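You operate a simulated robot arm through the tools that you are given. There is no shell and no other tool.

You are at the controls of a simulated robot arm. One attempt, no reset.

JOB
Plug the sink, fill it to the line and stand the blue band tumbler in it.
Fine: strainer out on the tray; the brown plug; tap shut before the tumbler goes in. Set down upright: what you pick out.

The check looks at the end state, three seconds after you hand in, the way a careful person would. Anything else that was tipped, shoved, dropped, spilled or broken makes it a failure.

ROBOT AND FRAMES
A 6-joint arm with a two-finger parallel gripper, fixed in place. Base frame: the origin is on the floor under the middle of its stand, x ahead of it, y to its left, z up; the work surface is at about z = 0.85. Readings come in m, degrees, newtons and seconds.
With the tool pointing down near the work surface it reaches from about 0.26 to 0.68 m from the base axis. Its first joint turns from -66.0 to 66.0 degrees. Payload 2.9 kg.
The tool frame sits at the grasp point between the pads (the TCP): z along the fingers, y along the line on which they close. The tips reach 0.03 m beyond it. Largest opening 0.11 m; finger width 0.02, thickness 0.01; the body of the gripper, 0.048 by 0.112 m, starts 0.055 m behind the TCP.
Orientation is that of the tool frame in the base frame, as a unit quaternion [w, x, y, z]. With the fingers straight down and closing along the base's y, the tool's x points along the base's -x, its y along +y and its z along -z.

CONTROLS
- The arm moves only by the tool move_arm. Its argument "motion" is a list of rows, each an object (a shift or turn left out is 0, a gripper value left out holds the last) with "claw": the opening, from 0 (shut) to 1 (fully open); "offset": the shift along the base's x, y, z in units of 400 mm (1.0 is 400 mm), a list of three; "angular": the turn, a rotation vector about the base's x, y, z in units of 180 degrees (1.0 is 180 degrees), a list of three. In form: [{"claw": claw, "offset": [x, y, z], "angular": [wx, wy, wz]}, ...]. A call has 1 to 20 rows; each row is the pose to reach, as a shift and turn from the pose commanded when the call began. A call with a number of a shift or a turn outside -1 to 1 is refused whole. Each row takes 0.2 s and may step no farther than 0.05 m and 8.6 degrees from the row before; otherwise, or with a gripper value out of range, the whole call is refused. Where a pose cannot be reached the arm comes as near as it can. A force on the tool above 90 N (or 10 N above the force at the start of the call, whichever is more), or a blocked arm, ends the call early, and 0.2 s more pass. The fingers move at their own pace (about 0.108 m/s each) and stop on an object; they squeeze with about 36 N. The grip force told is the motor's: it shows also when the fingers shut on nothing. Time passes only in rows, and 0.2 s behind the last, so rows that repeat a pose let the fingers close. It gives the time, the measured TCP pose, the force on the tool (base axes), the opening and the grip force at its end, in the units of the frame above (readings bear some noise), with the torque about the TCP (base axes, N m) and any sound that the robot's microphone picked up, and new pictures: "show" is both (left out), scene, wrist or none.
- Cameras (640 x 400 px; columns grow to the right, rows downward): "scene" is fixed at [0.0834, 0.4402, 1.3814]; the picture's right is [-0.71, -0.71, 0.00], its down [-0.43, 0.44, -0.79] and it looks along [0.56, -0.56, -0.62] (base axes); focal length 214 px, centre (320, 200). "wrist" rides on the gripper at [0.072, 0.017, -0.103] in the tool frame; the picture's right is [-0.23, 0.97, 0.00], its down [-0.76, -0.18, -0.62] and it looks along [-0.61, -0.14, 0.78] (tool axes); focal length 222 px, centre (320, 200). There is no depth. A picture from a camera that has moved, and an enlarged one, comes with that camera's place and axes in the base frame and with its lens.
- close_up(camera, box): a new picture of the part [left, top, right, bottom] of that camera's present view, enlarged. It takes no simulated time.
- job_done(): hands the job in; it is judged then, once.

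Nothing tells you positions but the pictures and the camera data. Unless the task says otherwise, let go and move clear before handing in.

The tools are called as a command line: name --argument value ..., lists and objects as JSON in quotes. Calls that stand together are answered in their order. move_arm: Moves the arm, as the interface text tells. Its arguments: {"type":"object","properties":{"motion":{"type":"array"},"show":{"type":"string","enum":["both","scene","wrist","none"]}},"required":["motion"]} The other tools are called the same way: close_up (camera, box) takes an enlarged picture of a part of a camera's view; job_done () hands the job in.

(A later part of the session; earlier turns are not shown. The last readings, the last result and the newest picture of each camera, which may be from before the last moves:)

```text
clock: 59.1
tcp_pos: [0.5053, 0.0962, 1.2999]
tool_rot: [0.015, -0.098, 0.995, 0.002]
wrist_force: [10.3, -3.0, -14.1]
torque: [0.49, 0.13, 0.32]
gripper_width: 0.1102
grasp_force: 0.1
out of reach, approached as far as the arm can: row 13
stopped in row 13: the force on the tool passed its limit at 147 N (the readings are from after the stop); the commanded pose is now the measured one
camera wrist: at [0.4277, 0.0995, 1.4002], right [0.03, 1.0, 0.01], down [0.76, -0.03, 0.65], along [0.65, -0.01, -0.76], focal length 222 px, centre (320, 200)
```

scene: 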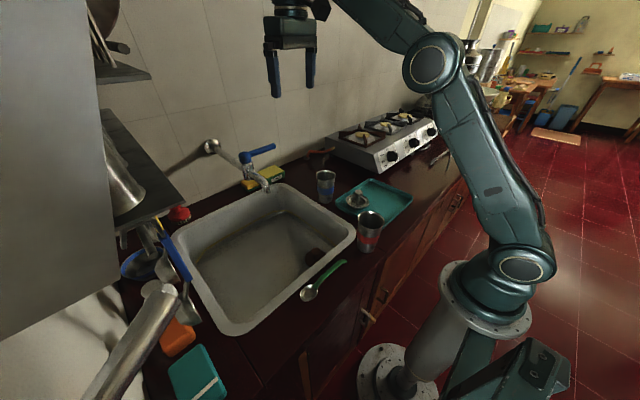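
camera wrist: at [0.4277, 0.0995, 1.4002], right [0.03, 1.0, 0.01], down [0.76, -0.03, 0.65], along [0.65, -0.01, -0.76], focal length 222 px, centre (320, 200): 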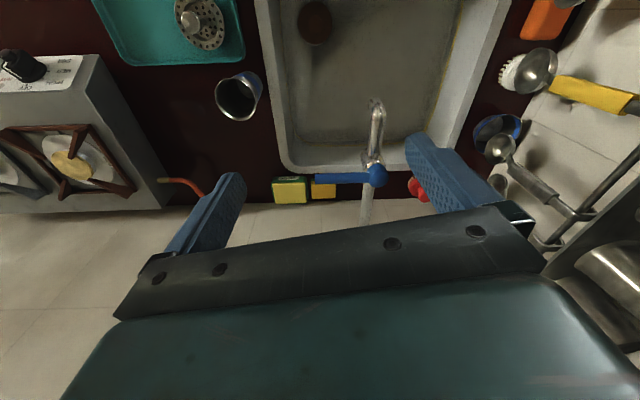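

The arm ran out of reach at that height and stopped. Nothing on the counter seems disturbed, and this view shows the tap well. I'll zoom in.

close_up --camera "wrist" --box '[290, 80, 430, 230]'

close_up --camera "wrist" --box '[80, 0, 480, 240]'

close_up --camera "scene" --box '[190, 130, 290, 200]'

close_up --camera "scene" --box '[240, 0, 440, 130]'

```text
2.67 times, centred on (360, 155) of wrist
camera zoom: at [0.4277, 0.0995, 1.4002], right [0.03, 1.0, 0.01], down [0.76, -0.03, 0.65], along [0.65, -0.01, -0.76], focal length 592 px, centre (213, 320)
```

zoom: 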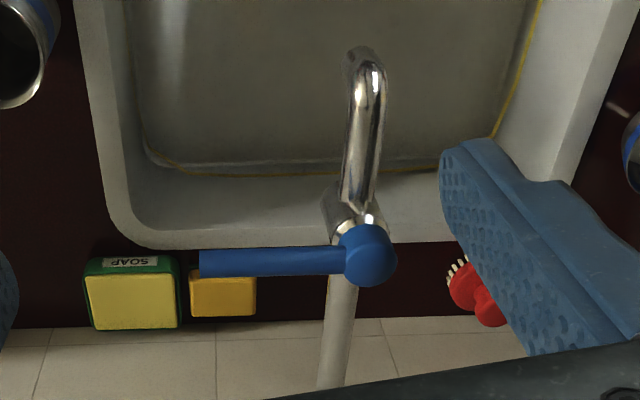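

```text
1.60 times, centred on (280, 120) of wrist
camera zoom: at [0.4277, 0.0995, 1.4002], right [0.03, 1.0, 0.01], down [0.76, -0.03, 0.65], along [0.65, -0.01, -0.76], focal length 355 px, centre (384, 328)
```

zoom: 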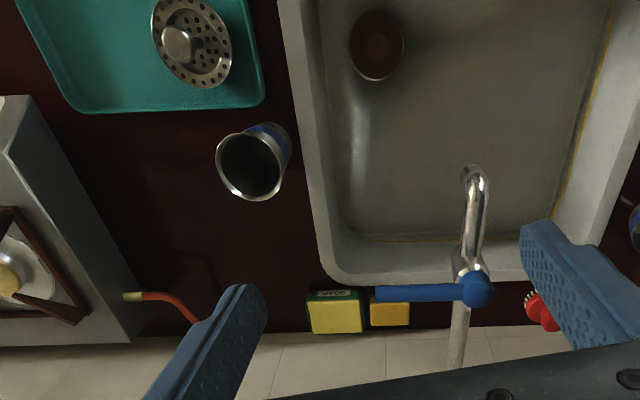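

```text
5.71 times, centred on (240, 165) of scene
camera zoom: at [0.0834, 0.4402, 1.3813], right [-0.71, -0.71, 0.0], down [-0.43, 0.44, -0.79], along [0.56, -0.56, -0.62], focal length 1226 px, centre (777, 400)
```

zoom: 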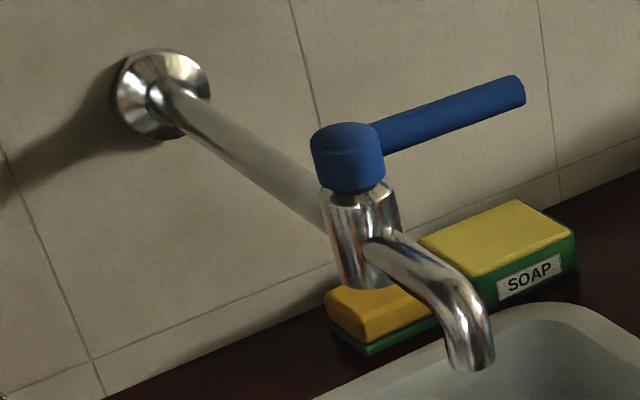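

```text
3.08 times, centred on (340, 65) of scene
camera zoom: at [0.0834, 0.4402, 1.3813], right [-0.71, -0.71, 0.0], down [-0.43, 0.44, -0.79], along [0.56, -0.56, -0.62], focal length 660 px, centre (258, 615)
```

zoom: 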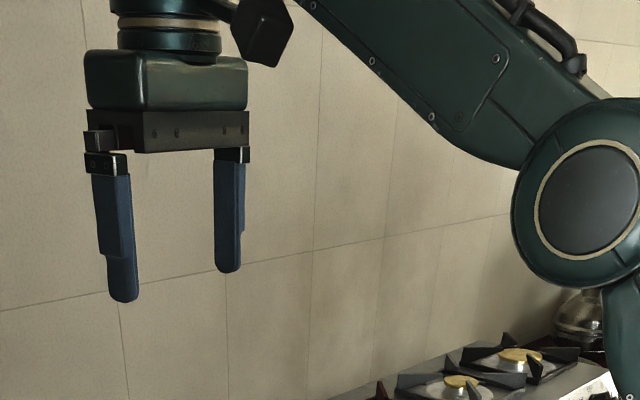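

Triangulated from both cameras, the lever is a horizontal rod at z≈1.10 from its axis at (0.636, 0.192) to its tip at (0.639, 0.090). The spout tip is at (0.548, 0.195, 1.015). I'll lower to z≈1.18, pulled back, with the closing line across the lever (+90° yaw).

move_arm --motion '[{"offset": [-0.0013, -0.0016, -0.03], "angular": [-0.0008, 0.0006, 0.0437]}, {"offset": [-0.0027, -0.0031, -0.06], "angular": [-0.0017, 0.0013, 0.0875]}, {"offset": [-0.004, -0.0047, -0.09], "angular": [-0.0025, 0.0019, 0.1312]}, {"offset": [-0.0053, -0.0062, -0.12], "angular": [-0.0033, 0.0025, 0.175]}, {"offset": [-0.0067, -0.0078, -0.15], "angular": [-0.0042, 0.0031, 0.2187]}, {"offset": [-0.008, -0.0093, -0.18], "angular": [-0.005, 0.0038, 0.2624]}, {"offset": [-0.0093, -0.0109, -0.21], "angular": [-0.0058, 0.0044, 0.3062]}, {"offset": [-0.0106, -0.0124, -0.24], "angular": [-0.0066, 0.005, 0.3499]}, {"offset": [-0.012, -0.014, -0.27], "angular": [-0.0075, 0.0057, 0.3937]}, {"offset": [-0.0133, -0.0155, -0.3], "angular": [-0.0083, 0.0063, 0.4374]}]' --show "both"

```text
clock: 61.3
tcp_pos: [0.5005, 0.0903, 1.1783]
tool_rot: [0.001, 0.708, -0.707, 0.002]
wrist_force: [-0.4, 0.9, 0.3]
torque: [0.0, 0.02, 0.0]
gripper_width: 0.11
grasp_force: 0.1
camera wrist: at [0.4829, 0.0205, 1.2817], right [-0.97, 0.23, 0.0], down [0.18, 0.76, 0.62], along [0.14, 0.6, -0.78], focal length 222 px, centre (320, 200)
```

scene: 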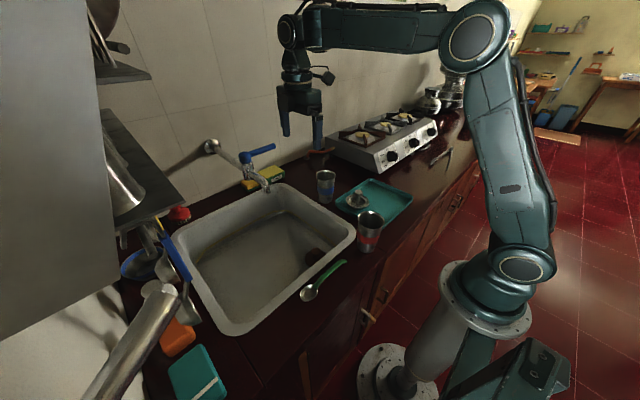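
wrist: 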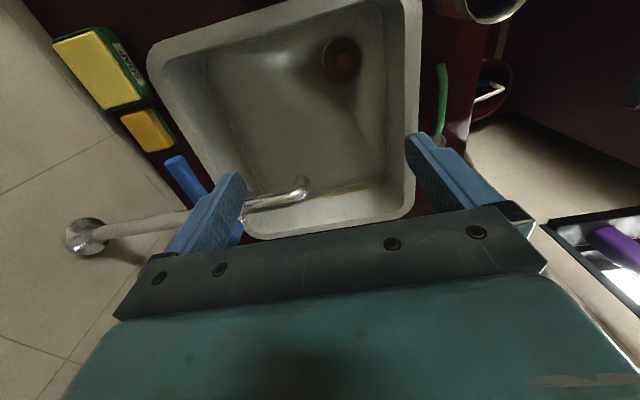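

Good pose. Now I'll tilt the fingers 25° forward to gain reach and move above the lever near its tip, with the fingers partly closed to form a cage.

move_arm --motion '[{"claw": 0.45, "offset": [0.03, 0.005, 0], "angular": [0, -0.0278, 0]}, {"offset": [0.06, 0.01, 0], "angular": [0, -0.0556, 0]}, {"offset": [0.1, 0.016, 0], "angular": [0, -0.0833, 0]}, {"offset": [0.14, 0.022, 0], "angular": [0, -0.1111, 0]}, {"offset": [0.18, 0.028, 0], "angular": [0, -0.1389, 0]}, {"offset": [0.22, 0.034, 0], "angular": [0, -0.1389, 0]}, {"offset": [0.26, 0.04, -0.005], "angular": [0, -0.1389, 0]}, {"offset": [0.3, 0.047, -0.01], "angular": [0, -0.1389, 0]}, {"offset": [0.344, 0.054, -0.02], "angular": [0, -0.1389, 0]}]' --show "both"

close_up --camera "scene" --box '[200, 80, 340, 200]'

close_up --camera "wrist" --box '[200, 60, 440, 240]'

```text
clock: 63.3
tcp_pos: [0.6354, 0.113, 1.1718]
tool_rot: [0.152, -0.69, 0.691, -0.154]
wrist_force: [-0.3, -0.3, -0.1]
torque: [0.02, 0.02, 0.01]
gripper_width: 0.0497
grasp_force: 0.0
camera wrist: at [0.5775, 0.0418, 1.2576], right [-0.88, 0.23, -0.41], down [-0.1, 0.76, 0.64], along [0.46, 0.6, -0.65], focal length 222 px, centre (320, 200)
```

scene: 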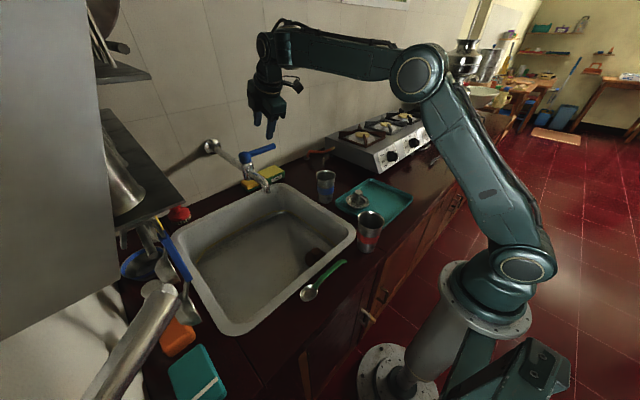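
wrist: 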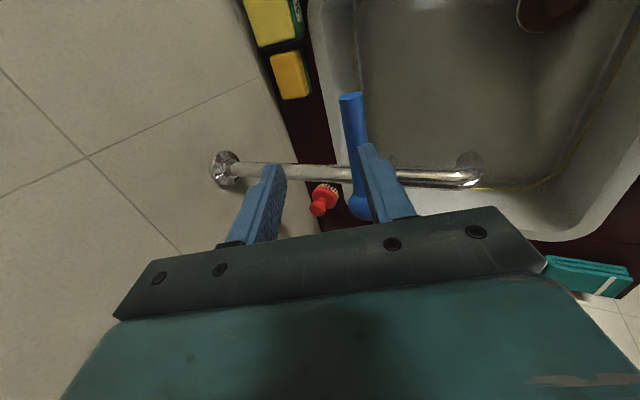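

```text
3.33 times, centred on (270, 140) of scene
camera zoom: at [0.0834, 0.4402, 1.3813], right [-0.71, -0.71, 0.0], down [-0.43, 0.44, -0.79], along [0.56, -0.56, -0.62], focal length 715 px, centre (487, 400)
```

zoom: 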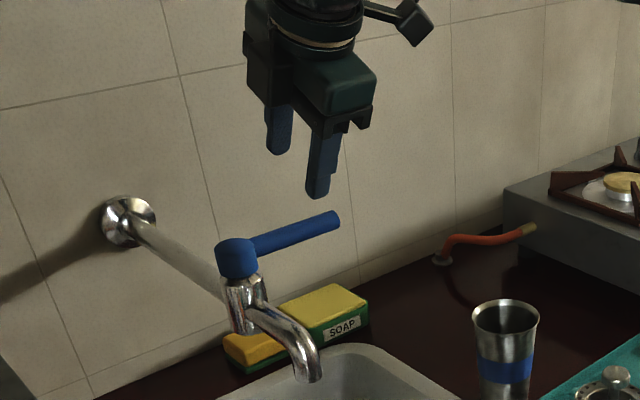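

```text
2.22 times, centred on (320, 150) of wrist
camera zoom: at [0.5775, 0.0418, 1.2576], right [-0.88, 0.23, -0.41], down [-0.1, 0.76, 0.64], along [0.46, 0.6, -0.65], focal length 494 px, centre (320, 311)
```

zoom: 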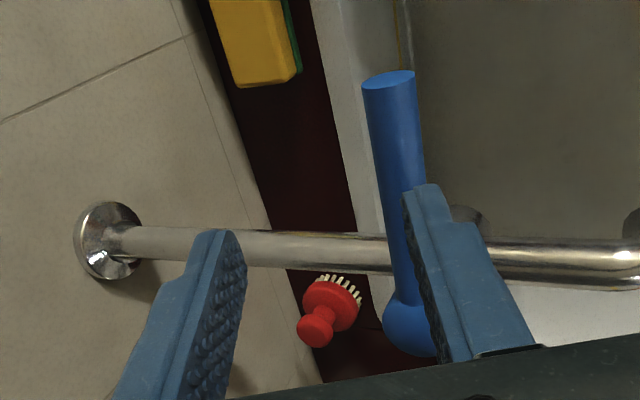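

The lever sits toward one finger, so I'll shift back along the tilt and then advance along the tool axis so that it ends centred in the cage.

move_arm --motion '[{"offset": [-0.04, 0, 0]}, {"offset": [-0.075, 0, 0]}, {"offset": [-0.065, 0, -0.022]}, {"offset": [-0.056, 0, -0.041]}, {"offset": [-0.046, 0, -0.062]}, {"offset": [-0.037, 0, -0.082]}]' --show "wrist"

close_up --camera "wrist" --box '[200, 60, 440, 240]'

close_up --camera "scene" --box '[200, 80, 340, 200]'

```text
clock: 64.7
tcp_pos: [0.6212, 0.1125, 1.1378]
tool_rot: [0.151, -0.689, 0.692, -0.154]
wrist_force: [-0.8, 0.9, -0.2]
torque: [0.01, -0.01, 0.0]
gripper_width: 0.0495
grasp_force: 0.0
camera wrist: at [0.5623, 0.0414, 1.2243], right [-0.88, 0.23, -0.41], down [-0.1, 0.76, 0.64], along [0.46, 0.6, -0.65], focal length 222 px, centre (320, 200)
```

wrist: 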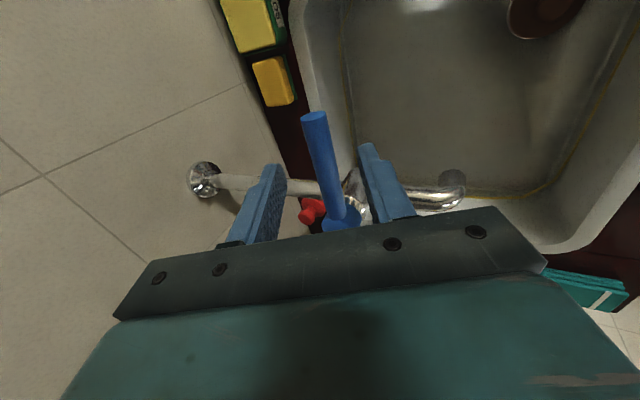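

```text
2.22 times, centred on (320, 150) of wrist
camera zoom: at [0.5623, 0.0414, 1.2243], right [-0.88, 0.23, -0.41], down [-0.1, 0.76, 0.64], along [0.46, 0.6, -0.65], focal length 494 px, centre (320, 311)
```

zoom: 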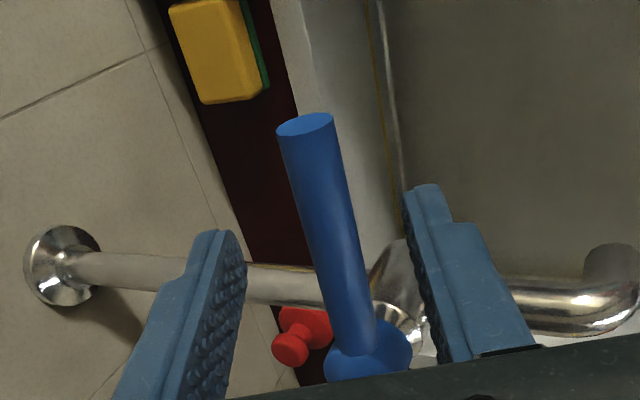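

```text
3.33 times, centred on (270, 140) of scene
camera zoom: at [0.0834, 0.4402, 1.3814], right [-0.71, -0.71, 0.0], down [-0.43, 0.44, -0.79], along [0.56, -0.56, -0.62], focal length 715 px, centre (487, 400)
```

zoom: 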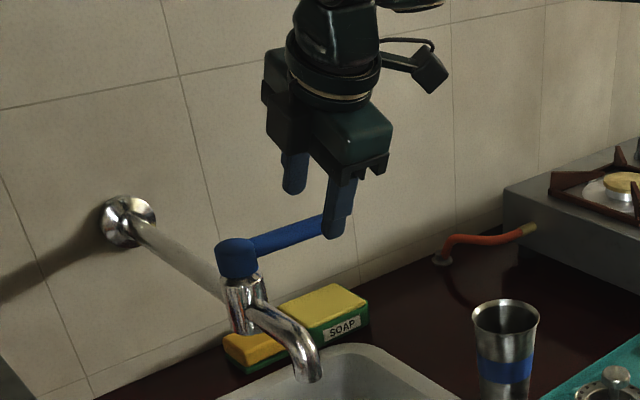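

move_arm --motion '[{"offset": [0.009, 0, -0.019]}, {"offset": [0.018, 0, -0.0385]}, {"offset": [0.027, 0, -0.058]}, {"offset": [0.036, 0, -0.077]}]' --show "wrist"

close_up --camera "wrist" --box '[200, 60, 440, 240]'

close_up --camera "scene" --box '[200, 80, 340, 200]'

```text
clock: 65.7
tcp_pos: [0.6359, 0.1113, 1.1072]
tool_rot: [0.151, -0.69, 0.691, -0.154]
wrist_force: [-0.5, -0.3, 0.4]
torque: [0.03, 0.01, -0.01]
gripper_width: 0.0496
grasp_force: 0.0
camera wrist: at [0.5766, 0.0412, 1.1937], right [-0.88, 0.23, -0.41], down [-0.1, 0.76, 0.64], along [0.46, 0.6, -0.65], focal length 222 px, centre (320, 200)
```

wrist: 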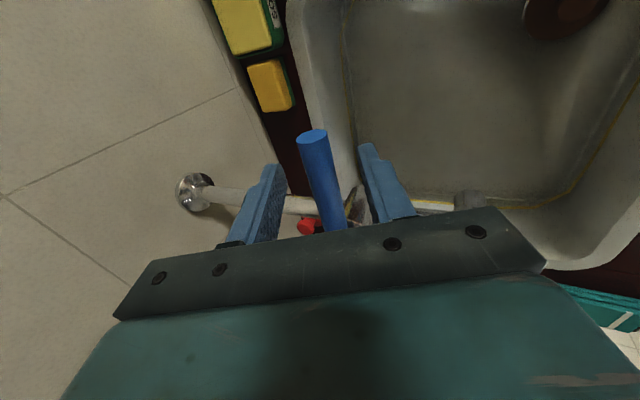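

```text
2.22 times, centred on (320, 150) of wrist
camera zoom: at [0.5766, 0.0412, 1.1937], right [-0.88, 0.23, -0.41], down [-0.1, 0.76, 0.64], along [0.46, 0.6, -0.65], focal length 494 px, centre (320, 311)
```

zoom: 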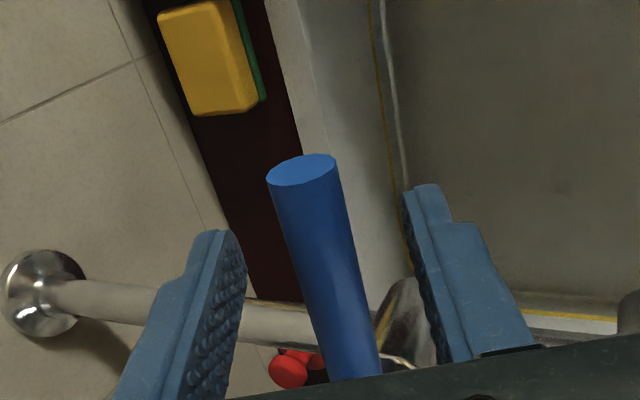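

```text
3.33 times, centred on (270, 140) of scene
camera zoom: at [0.0834, 0.4402, 1.3814], right [-0.71, -0.71, 0.0], down [-0.43, 0.44, -0.79], along [0.56, -0.56, -0.62], focal length 715 px, centre (487, 400)
```

zoom: 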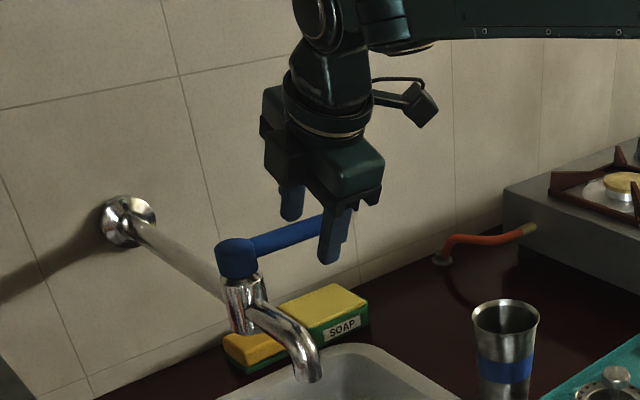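

The lever is caged. I'll narrow the cage and try swinging the lever a little toward -x (over the spout), watching the force.

move_arm --motion '[{"claw": 0.32}, {"claw": 0.32}, {"offset": [-0.0174, 0.0008, 0], "angular": [0, 0, -0.0278]}, {"offset": [-0.0347, 0.003, 0], "angular": [0, 0, -0.0556]}, {"offset": [-0.0518, 0.0068, 0], "angular": [0, 0, -0.0833]}]' --show "both"

close_up --camera "scene" --box '[200, 80, 340, 200]'

close_up --camera "wrist" --box '[200, 60, 440, 240]'

```text
clock: 66.9
tcp_pos: [0.6149, 0.1142, 1.1072]
tool_rot: [0.132, -0.593, 0.775, -0.173]
wrist_force: [-0.1, -0.5, 1.3]
torque: [0.0, -0.06, 0.02]
gripper_width: 0.0353
grasp_force: 0.3
camera wrist: at [0.5398, 0.0622, 1.1938], right [-0.79, 0.45, -0.41], down [0.1, 0.76, 0.64], along [0.6, 0.46, -0.65], focal length 222 px, centre (320, 200)
```

scene: 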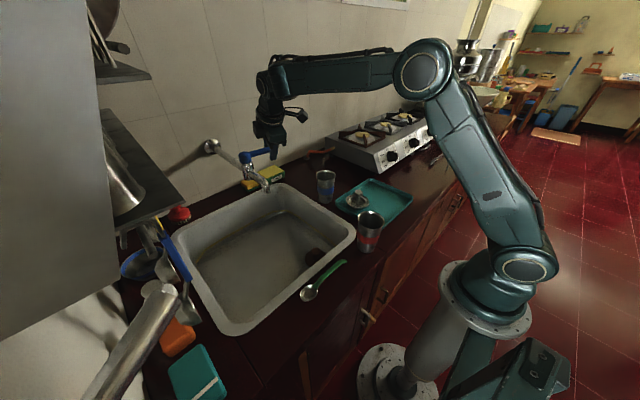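
wrist: 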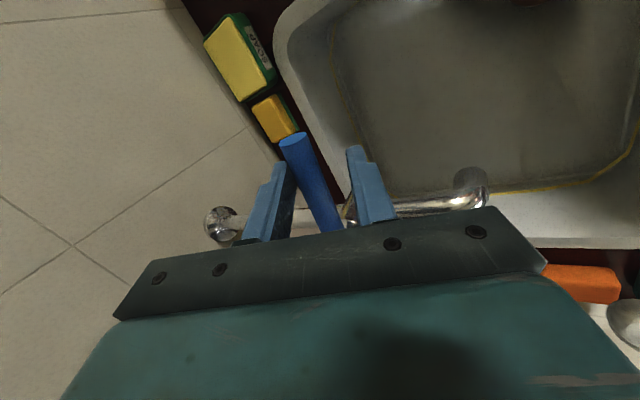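

```text
3.33 times, centred on (270, 140) of scene
camera zoom: at [0.0834, 0.4402, 1.3814], right [-0.71, -0.71, 0.0], down [-0.43, 0.44, -0.79], along [0.56, -0.56, -0.62], focal length 715 px, centre (487, 400)
```

zoom: 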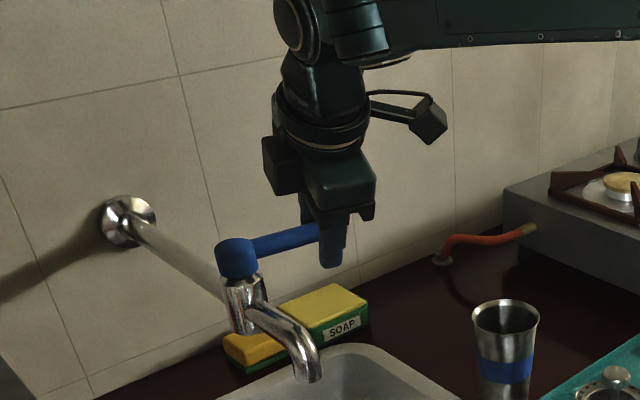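

```text
2.22 times, centred on (320, 150) of wrist
camera zoom: at [0.5398, 0.0622, 1.1938], right [-0.79, 0.45, -0.41], down [0.1, 0.76, 0.64], along [0.6, 0.46, -0.65], focal length 494 px, centre (320, 311)
```

zoom: 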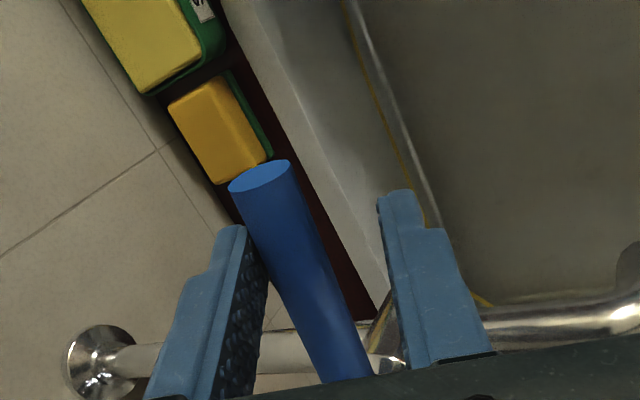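

The lever is following with little resistance. I'll continue the swing to about 30°.

move_arm --motion '[{"offset": [-0.0168, 0.0053, 0], "angular": [0, 0, -0.0278]}, {"offset": [-0.0328, 0.012, 0], "angular": [0, 0, -0.0556]}, {"offset": [-0.0483, 0.02, 0], "angular": [0, 0, -0.0833]}]' --show "both"

close_up --camera "scene" --box '[200, 120, 340, 240]'

```text
clock: 67.7
tcp_pos: [0.5963, 0.1217, 1.1072]
tool_rot: [0.106, -0.487, 0.846, -0.187]
wrist_force: [-0.2, -0.6, -0.5]
torque: [0.0, 0.03, -0.01]
gripper_width: 0.0352
grasp_force: 0.3
camera wrist: at [0.5094, 0.0912, 1.1938], right [-0.65, 0.64, -0.41], down [0.3, 0.71, 0.64], along [0.7, 0.29, -0.65], focal length 222 px, centre (320, 200)
```

scene: 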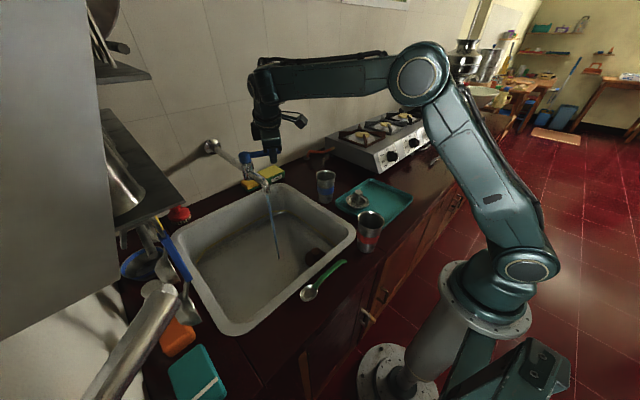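
wrist: 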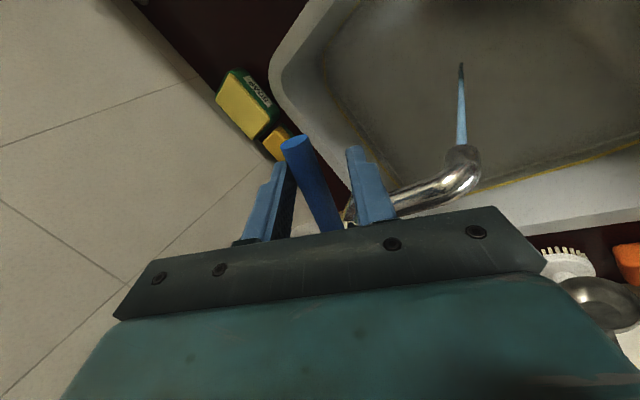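

```text
3.33 times, centred on (270, 180) of scene
camera zoom: at [0.0834, 0.4402, 1.3814], right [-0.71, -0.71, 0.0], down [-0.43, 0.44, -0.79], along [0.56, -0.56, -0.62], focal length 715 px, centre (487, 267)
```

zoom: 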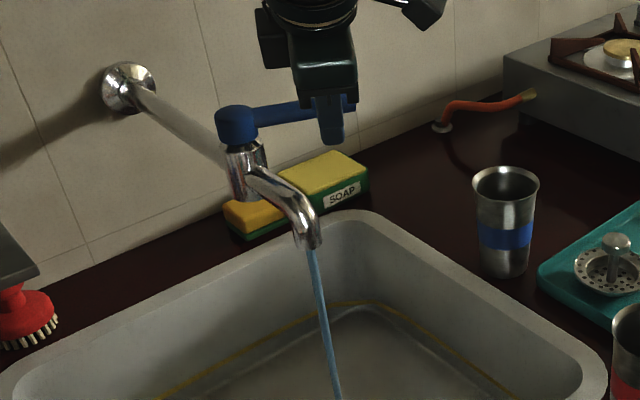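

Water is running in a thin stream. I'll hold for a few seconds and watch the level.

move_arm --motion '[{"offset": [0, 0, 0]}, {"offset": [0, 0, 0]}, {"offset": [0, 0, 0]}, {"offset": [0, 0, 0]}, {"offset": [0, 0, 0]}, {"offset": [0, 0, 0]}, {"offset": [0, 0, 0]}, {"offset": [0, 0, 0]}, {"offset": [0, 0, 0]}, {"offset": [0, 0, 0]}]' --show "scene"

close_up --camera "scene" --box '[160, 150, 360, 340]'

```text
clock: 69.9
tcp_pos: [0.5971, 0.1232, 1.1083]
tool_rot: [0.107, -0.488, 0.846, -0.188]
wrist_force: [0.0, -0.6, -0.3]
torque: [-0.01, 0.03, 0.03]
gripper_width: 0.035
grasp_force: 0.0
```

scene: 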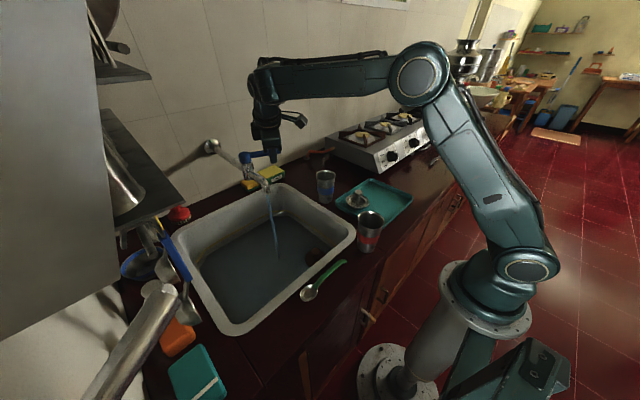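

```text
2.11 times, centred on (260, 245) of scene
camera zoom: at [0.0834, 0.4402, 1.3814], right [-0.71, -0.71, 0.0], down [-0.43, 0.44, -0.79], along [0.56, -0.56, -0.62], focal length 452 px, centre (446, 105)
```

zoom: 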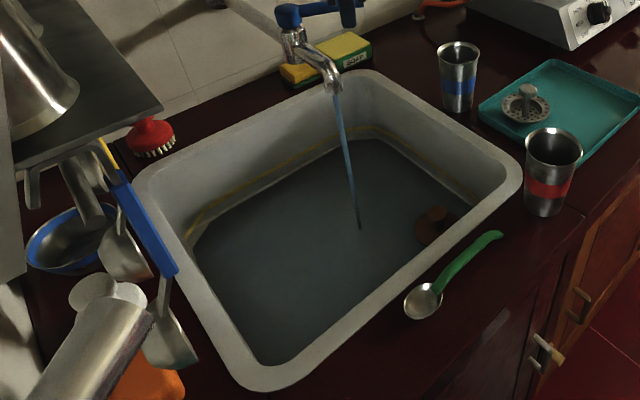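

close_up --camera "scene" --box '[240, 190, 340, 260]'

close_up --camera "scene" --box '[180, 200, 280, 270]'

```text
5.71 times, centred on (290, 225) of scene
camera zoom: at [0.0834, 0.4402, 1.3814], right [-0.71, -0.71, 0.0], down [-0.43, 0.44, -0.79], along [0.56, -0.56, -0.62], focal length 1226 px, centre (491, 57)
```

zoom: 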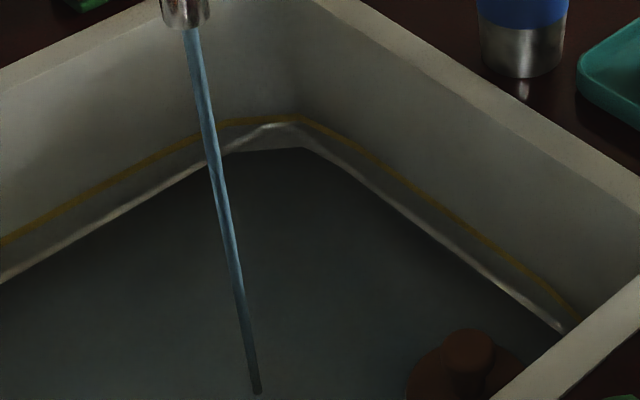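

```text
5.71 times, centred on (230, 235) of scene
camera zoom: at [0.0834, 0.4402, 1.3814], right [-0.71, -0.71, 0.0], down [-0.43, 0.44, -0.79], along [0.56, -0.56, -0.62], focal length 1226 px, centre (834, 0)
```

zoom: 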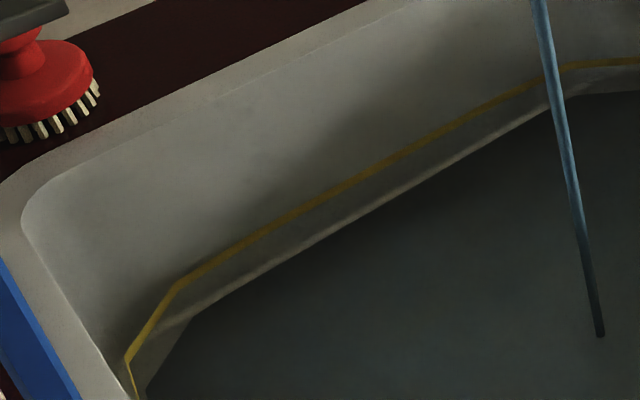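

The level is about 2–3 cm below the yellow line. I'll wait two more seconds and measure the rate of rise.

move_arm --motion '[{"offset": [0, 0, 0]}, {"offset": [0, 0, 0]}, {"offset": [0, 0, 0]}, {"offset": [0, 0, 0]}, {"offset": [0, 0, 0]}, {"offset": [0, 0, 0]}, {"offset": [0, 0, 0]}, {"offset": [0, 0, 0]}, {"offset": [0, 0, 0]}, {"offset": [0, 0, 0]}]' --show "none"

close_up --camera "scene" --box '[240, 190, 340, 260]'

close_up --camera "scene" --box '[180, 200, 280, 270]'

```text
clock: 72.1
tcp_pos: [0.5967, 0.122, 1.1079]
tool_rot: [0.106, -0.488, 0.846, -0.187]
wrist_force: [0.6, 0.1, -0.5]
torque: [0.01, -0.01, 0.02]
gripper_width: 0.0354
grasp_force: 0.0
```

```text
5.71 times, centred on (290, 225) of scene
camera zoom: at [0.0834, 0.4402, 1.3814], right [-0.71, -0.71, 0.0], down [-0.43, 0.44, -0.79], along [0.56, -0.56, -0.62], focal length 1226 px, centre (491, 57)
```

zoom: 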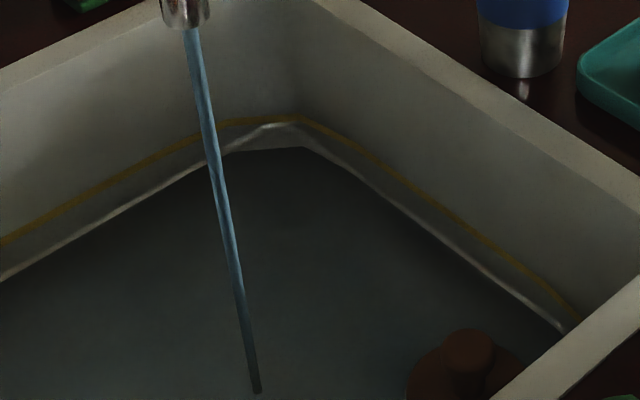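

```text
5.71 times, centred on (230, 235) of scene
camera zoom: at [0.0834, 0.4402, 1.3814], right [-0.71, -0.71, 0.0], down [-0.43, 0.44, -0.79], along [0.56, -0.56, -0.62], focal length 1226 px, centre (834, 0)
```

zoom: 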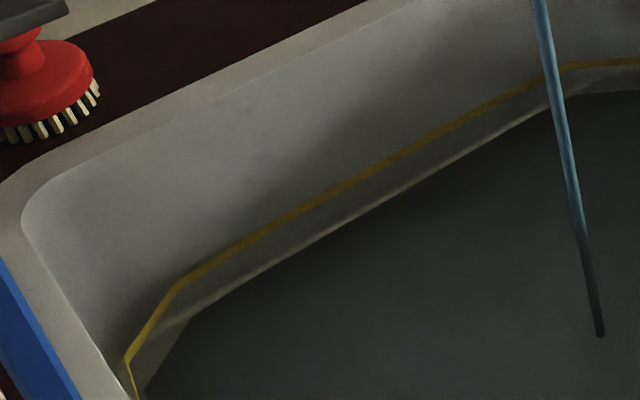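

The rise is slow, which is easy to control. I'll keep waiting in 4-second spells.

move_arm --motion '[{"offset": [0, 0, 0]}, {"offset": [0, 0, 0]}, {"offset": [0, 0, 0]}, {"offset": [0, 0, 0]}, {"offset": [0, 0, 0]}, {"offset": [0, 0, 0]}, {"offset": [0, 0, 0]}, {"offset": [0, 0, 0]}, {"offset": [0, 0, 0]}, {"offset": [0, 0, 0]}, {"offset": [0, 0, 0]}, {"offset": [0, 0, 0]}, {"offset": [0, 0, 0]}, {"offset": [0, 0, 0]}, {"offset": [0, 0, 0]}, {"offset": [0, 0, 0]}, {"offset": [0, 0, 0]}, {"offset": [0, 0, 0]}, {"offset": [0, 0, 0]}, {"offset": [0, 0, 0]}]' --show "none"

close_up --camera "scene" --box '[240, 190, 340, 260]'

close_up --camera "scene" --box '[180, 200, 280, 270]'

```text
clock: 76.3
tcp_pos: [0.5974, 0.1224, 1.106]
tool_rot: [0.108, -0.488, 0.846, -0.187]
wrist_force: [-0.1, -0.1, 0.1]
torque: [0.02, -0.04, -0.03]
gripper_width: 0.0355
grasp_force: 0.1
```

```text
5.71 times, centred on (290, 225) of scene
camera zoom: at [0.0834, 0.4402, 1.3814], right [-0.71, -0.71, 0.0], down [-0.43, 0.44, -0.79], along [0.56, -0.56, -0.62], focal length 1226 px, centre (491, 57)
```

zoom: 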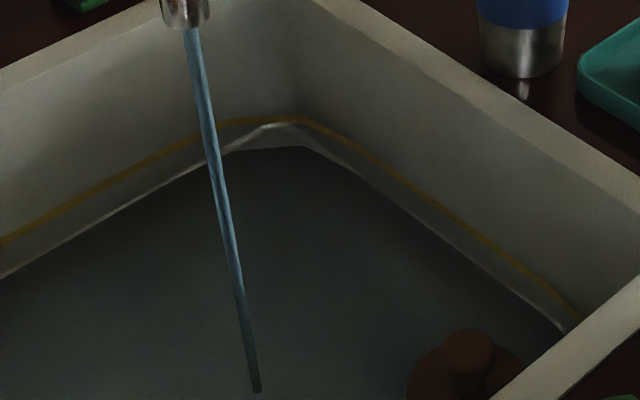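

```text
5.71 times, centred on (230, 235) of scene
camera zoom: at [0.0834, 0.4402, 1.3814], right [-0.71, -0.71, 0.0], down [-0.43, 0.44, -0.79], along [0.56, -0.56, -0.62], focal length 1226 px, centre (834, 0)
```

zoom: 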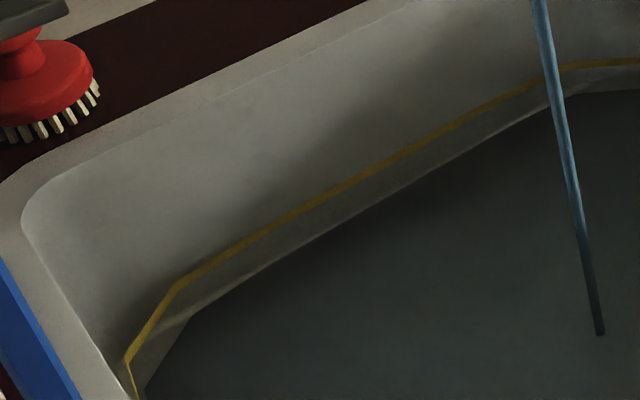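

The rise is about 0.7 mm/s with roughly 3 cm to go, so I'll wait about 12 s more and re-check.

move_arm --motion '[{"offset": [0, 0, 0]}, {"offset": [0, 0, 0]}, {"offset": [0, 0, 0]}, {"offset": [0, 0, 0]}, {"offset": [0, 0, 0]}, {"offset": [0, 0, 0]}, {"offset": [0, 0, 0]}, {"offset": [0, 0, 0]}, {"offset": [0, 0, 0]}, {"offset": [0, 0, 0]}, {"offset": [0, 0, 0]}, {"offset": [0, 0, 0]}, {"offset": [0, 0, 0]}, {"offset": [0, 0, 0]}, {"offset": [0, 0, 0]}, {"offset": [0, 0, 0]}, {"offset": [0, 0, 0]}, {"offset": [0, 0, 0]}, {"offset": [0, 0, 0]}, {"offset": [0, 0, 0]}]' --show "none"

move_arm --motion '[{"offset": [0, 0, 0]}, {"offset": [0, 0, 0]}, {"offset": [0, 0, 0]}, {"offset": [0, 0, 0]}, {"offset": [0, 0, 0]}, {"offset": [0, 0, 0]}, {"offset": [0, 0, 0]}, {"offset": [0, 0, 0]}, {"offset": [0, 0, 0]}, {"offset": [0, 0, 0]}, {"offset": [0, 0, 0]}, {"offset": [0, 0, 0]}, {"offset": [0, 0, 0]}, {"offset": [0, 0, 0]}, {"offset": [0, 0, 0]}, {"offset": [0, 0, 0]}, {"offset": [0, 0, 0]}, {"offset": [0, 0, 0]}, {"offset": [0, 0, 0]}, {"offset": [0, 0, 0]}]' --show "none"

close_up --camera "scene" --box '[240, 190, 340, 260]'

move_arm --motion '[{"offset": [0, 0, 0]}, {"offset": [0, 0, 0]}, {"offset": [0, 0, 0]}, {"offset": [0, 0, 0]}, {"offset": [0, 0, 0]}, {"offset": [0, 0, 0]}, {"offset": [0, 0, 0]}, {"offset": [0, 0, 0]}, {"offset": [0, 0, 0]}, {"offset": [0, 0, 0]}]' --show "none"

close_up --camera "scene" --box '[240, 190, 340, 260]'

close_up --camera "scene" --box '[180, 200, 280, 270]'

```text
clock: 80.5
tcp_pos: [0.5957, 0.1231, 1.1064]
tool_rot: [0.106, -0.488, 0.846, -0.188]
wrist_force: [0.3, -0.5, 0.0]
torque: [-0.02, -0.01, -0.02]
gripper_width: 0.0352
grasp_force: 0.0
```

```text
clock: 84.7
tcp_pos: [0.5966, 0.1212, 1.1077]
tool_rot: [0.107, -0.488, 0.846, -0.188]
wrist_force: [-0.1, 1.3, 0.1]
torque: [0.0, 0.0, 0.01]
gripper_width: 0.0353
grasp_force: 0.0
```

```text
5.71 times, centred on (290, 225) of scene
camera zoom: at [0.0834, 0.4402, 1.3814], right [-0.71, -0.71, 0.0], down [-0.43, 0.44, -0.79], along [0.56, -0.56, -0.62], focal length 1226 px, centre (491, 57)
```

zoom: 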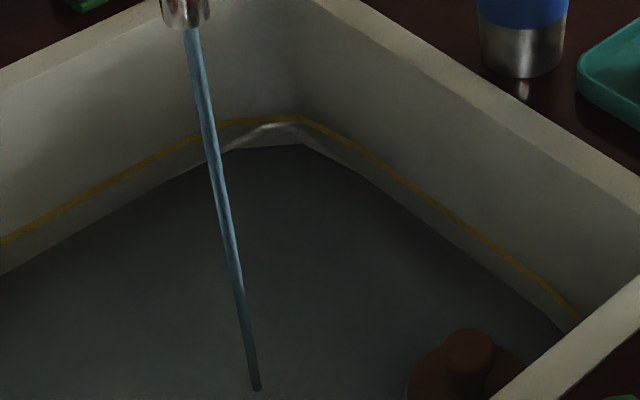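

```text
clock: 86.9
tcp_pos: [0.5961, 0.1219, 1.1073]
tool_rot: [0.107, -0.488, 0.846, -0.187]
wrist_force: [-0.3, 0.2, -0.4]
torque: [0.02, 0.04, 0.0]
gripper_width: 0.0352
grasp_force: 0.0
```

```text
5.71 times, centred on (290, 225) of scene
camera zoom: at [0.0834, 0.4402, 1.3814], right [-0.71, -0.71, 0.0], down [-0.43, 0.44, -0.79], along [0.56, -0.56, -0.62], focal length 1226 px, centre (491, 57)
```

zoom: 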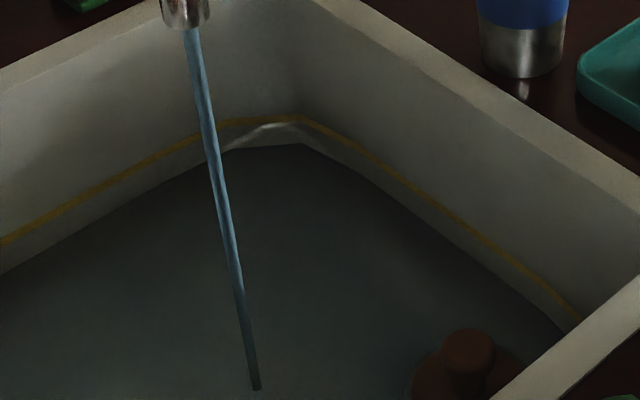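

```text
5.71 times, centred on (230, 235) of scene
camera zoom: at [0.0834, 0.4402, 1.3814], right [-0.71, -0.71, 0.0], down [-0.43, 0.44, -0.79], along [0.56, -0.56, -0.62], focal length 1226 px, centre (834, 0)
```

zoom: 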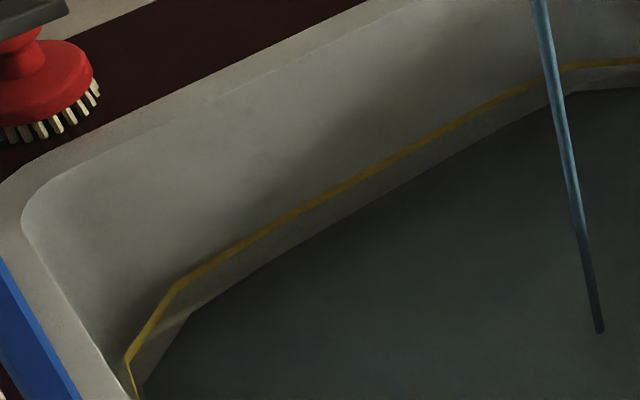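

The fill is slowing as the basin widens. I'll open the lever a further 15° for more flow.

move_arm --motion '[{"offset": [-0.0148, 0.0095, 0], "angular": [0, 0, -0.0278]}, {"offset": [-0.0285, 0.02, 0], "angular": [0, 0, -0.0556]}, {"offset": [-0.0415, 0.0318, 0], "angular": [0, 0, -0.0833]}, {"offset": [-0.0415, 0.0318, 0], "angular": [0, 0, -0.0833]}, {"offset": [-0.0415, 0.0318, 0], "angular": [0, 0, -0.0833]}]' --show "both"

close_up --camera "scene" --box '[200, 120, 340, 240]'

```text
clock: 88.1
tcp_pos: [0.5803, 0.136, 1.1066]
tool_rot: [0.081, -0.374, 0.902, -0.199]
wrist_force: [0.2, 1.2, -1.0]
torque: [0.0, 0.01, 0.0]
gripper_width: 0.0351
grasp_force: 0.1
camera wrist: at [0.4871, 0.1282, 1.1935], right [-0.46, 0.79, -0.41], down [0.47, 0.61, 0.64], along [0.75, 0.1, -0.65], focal length 222 px, centre (320, 200)
```

scene: 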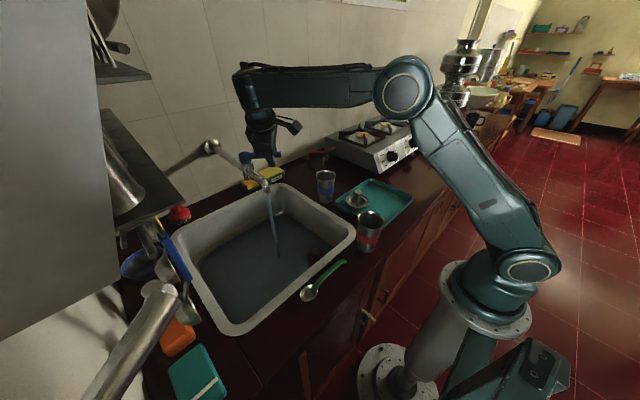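
wrist: 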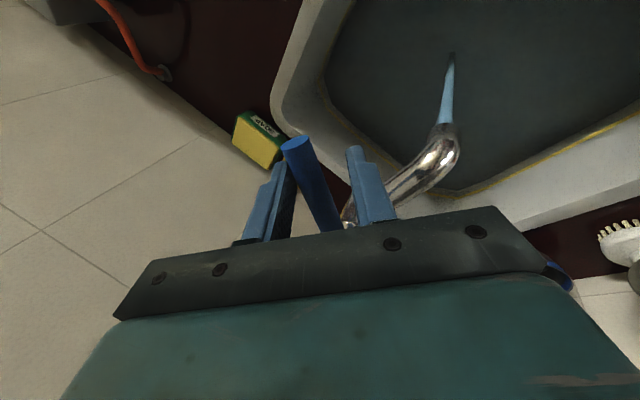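

```text
3.33 times, centred on (270, 180) of scene
camera zoom: at [0.0834, 0.4402, 1.3814], right [-0.71, -0.71, 0.0], down [-0.43, 0.44, -0.79], along [0.56, -0.56, -0.62], focal length 715 px, centre (487, 267)
```

zoom: 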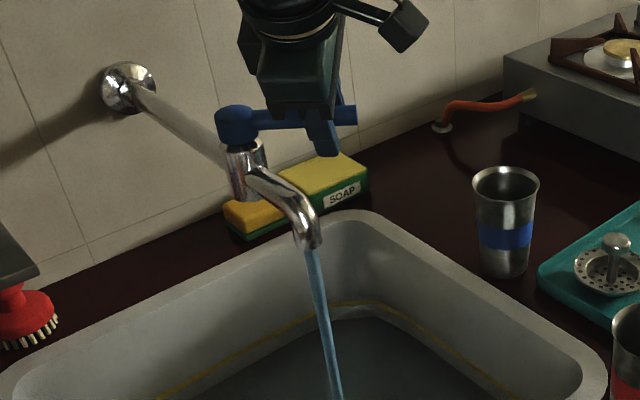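

move_arm --motion '[{"offset": [0, 0, 0]}, {"offset": [0, 0, 0]}, {"offset": [0, 0, 0]}, {"offset": [0, 0, 0]}, {"offset": [0, 0, 0]}, {"offset": [0, 0, 0]}, {"offset": [0, 0, 0]}, {"offset": [0, 0, 0]}, {"offset": [0, 0, 0]}, {"offset": [0, 0, 0]}, {"offset": [0, 0, 0]}, {"offset": [0, 0, 0]}, {"offset": [0, 0, 0]}, {"offset": [0, 0, 0]}, {"offset": [0, 0, 0]}, {"offset": [0, 0, 0]}, {"offset": [0, 0, 0]}, {"offset": [0, 0, 0]}, {"offset": [0, 0, 0]}, {"offset": [0, 0, 0]}]' --show "none"

close_up --camera "scene" --box '[240, 190, 340, 260]'

close_up --camera "scene" --box '[180, 200, 280, 270]'

```text
clock: 92.3
tcp_pos: [0.5798, 0.136, 1.1078]
tool_rot: [0.08, -0.374, 0.902, -0.2]
wrist_force: [-0.6, -0.9, -0.7]
torque: [0.03, -0.02, 0.02]
gripper_width: 0.0353
grasp_force: 0.0
```

```text
5.71 times, centred on (290, 225) of scene
camera zoom: at [0.0834, 0.4402, 1.3814], right [-0.71, -0.71, 0.0], down [-0.43, 0.44, -0.79], along [0.56, -0.56, -0.62], focal length 1226 px, centre (491, 57)
```

zoom: 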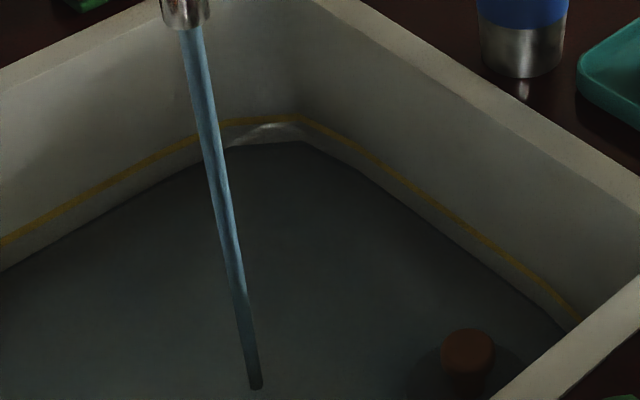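

```text
5.71 times, centred on (230, 235) of scene
camera zoom: at [0.0834, 0.4402, 1.3814], right [-0.71, -0.71, 0.0], down [-0.43, 0.44, -0.79], along [0.56, -0.56, -0.62], focal length 1226 px, centre (834, 0)
```

zoom: 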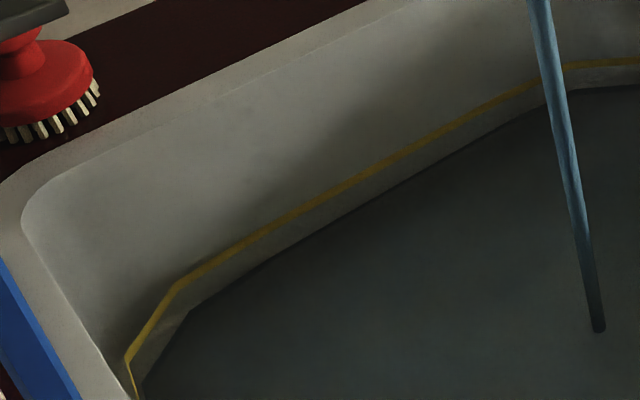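

The level is now rising faster. I'll wait about 12 s and re-check.

move_arm --motion '[{"offset": [0, 0, 0]}, {"offset": [0, 0, 0]}, {"offset": [0, 0, 0]}, {"offset": [0, 0, 0]}, {"offset": [0, 0, 0]}, {"offset": [0, 0, 0]}, {"offset": [0, 0, 0]}, {"offset": [0, 0, 0]}, {"offset": [0, 0, 0]}, {"offset": [0, 0, 0]}, {"offset": [0, 0, 0]}, {"offset": [0, 0, 0]}, {"offset": [0, 0, 0]}, {"offset": [0, 0, 0]}, {"offset": [0, 0, 0]}, {"offset": [0, 0, 0]}, {"offset": [0, 0, 0]}, {"offset": [0, 0, 0]}, {"offset": [0, 0, 0]}, {"offset": [0, 0, 0]}]' --show "none"

move_arm --motion '[{"offset": [0, 0, 0]}, {"offset": [0, 0, 0]}, {"offset": [0, 0, 0]}, {"offset": [0, 0, 0]}, {"offset": [0, 0, 0]}, {"offset": [0, 0, 0]}, {"offset": [0, 0, 0]}, {"offset": [0, 0, 0]}, {"offset": [0, 0, 0]}, {"offset": [0, 0, 0]}, {"offset": [0, 0, 0]}, {"offset": [0, 0, 0]}, {"offset": [0, 0, 0]}, {"offset": [0, 0, 0]}, {"offset": [0, 0, 0]}, {"offset": [0, 0, 0]}, {"offset": [0, 0, 0]}, {"offset": [0, 0, 0]}, {"offset": [0, 0, 0]}, {"offset": [0, 0, 0]}]' --show "none"

move_arm --motion '[{"offset": [0, 0, 0]}, {"offset": [0, 0, 0]}, {"offset": [0, 0, 0]}, {"offset": [0, 0, 0]}, {"offset": [0, 0, 0]}, {"offset": [0, 0, 0]}, {"offset": [0, 0, 0]}, {"offset": [0, 0, 0]}, {"offset": [0, 0, 0]}, {"offset": [0, 0, 0]}, {"offset": [0, 0, 0]}, {"offset": [0, 0, 0]}, {"offset": [0, 0, 0]}, {"offset": [0, 0, 0]}, {"offset": [0, 0, 0]}, {"offset": [0, 0, 0]}, {"offset": [0, 0, 0]}, {"offset": [0, 0, 0]}, {"offset": [0, 0, 0]}, {"offset": [0, 0, 0]}]' --show "none"

close_up --camera "scene" --box '[240, 190, 340, 260]'

close_up --camera "scene" --box '[180, 200, 280, 270]'

```text
clock: 96.5
tcp_pos: [0.579, 0.1361, 1.1074]
tool_rot: [0.081, -0.373, 0.902, -0.2]
wrist_force: [-0.6, 0.0, -0.2]
torque: [0.01, 0.01, 0.0]
gripper_width: 0.0352
grasp_force: 0.0
```

```text
clock: 100.7
tcp_pos: [0.5791, 0.1363, 1.1066]
tool_rot: [0.08, -0.373, 0.903, -0.2]
wrist_force: [0.9, -0.2, 0.1]
torque: [-0.03, 0.0, 0.01]
gripper_width: 0.0351
grasp_force: 0.1
```

```text
clock: 104.9
tcp_pos: [0.5799, 0.1342, 1.1075]
tool_rot: [0.081, -0.374, 0.902, -0.2]
wrist_force: [-0.8, 0.5, 1.0]
torque: [0.01, 0.0, -0.01]
gripper_width: 0.035
grasp_force: 0.1
```

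```text
5.71 times, centred on (290, 225) of scene
camera zoom: at [0.0834, 0.4402, 1.3814], right [-0.71, -0.71, 0.0], down [-0.43, 0.44, -0.79], along [0.56, -0.56, -0.62], focal length 1226 px, centre (491, 57)
```

zoom: 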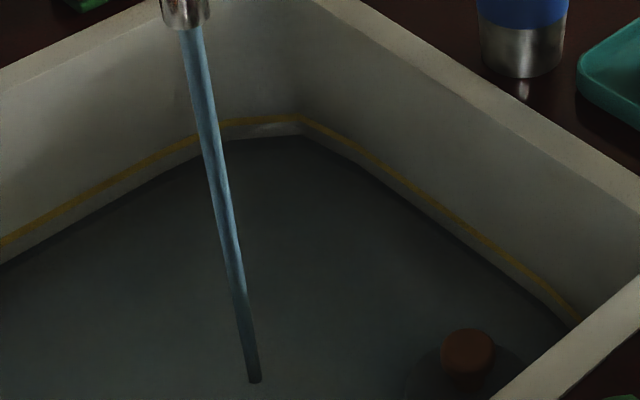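

```text
5.71 times, centred on (230, 235) of scene
camera zoom: at [0.0834, 0.4402, 1.3814], right [-0.71, -0.71, 0.0], down [-0.43, 0.44, -0.79], along [0.56, -0.56, -0.62], focal length 1226 px, centre (834, 0)
```

zoom: 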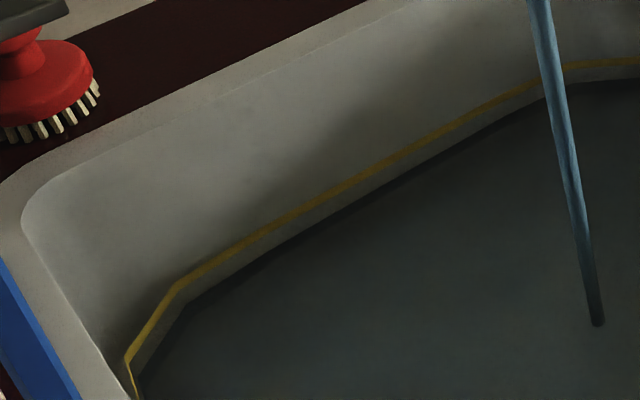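

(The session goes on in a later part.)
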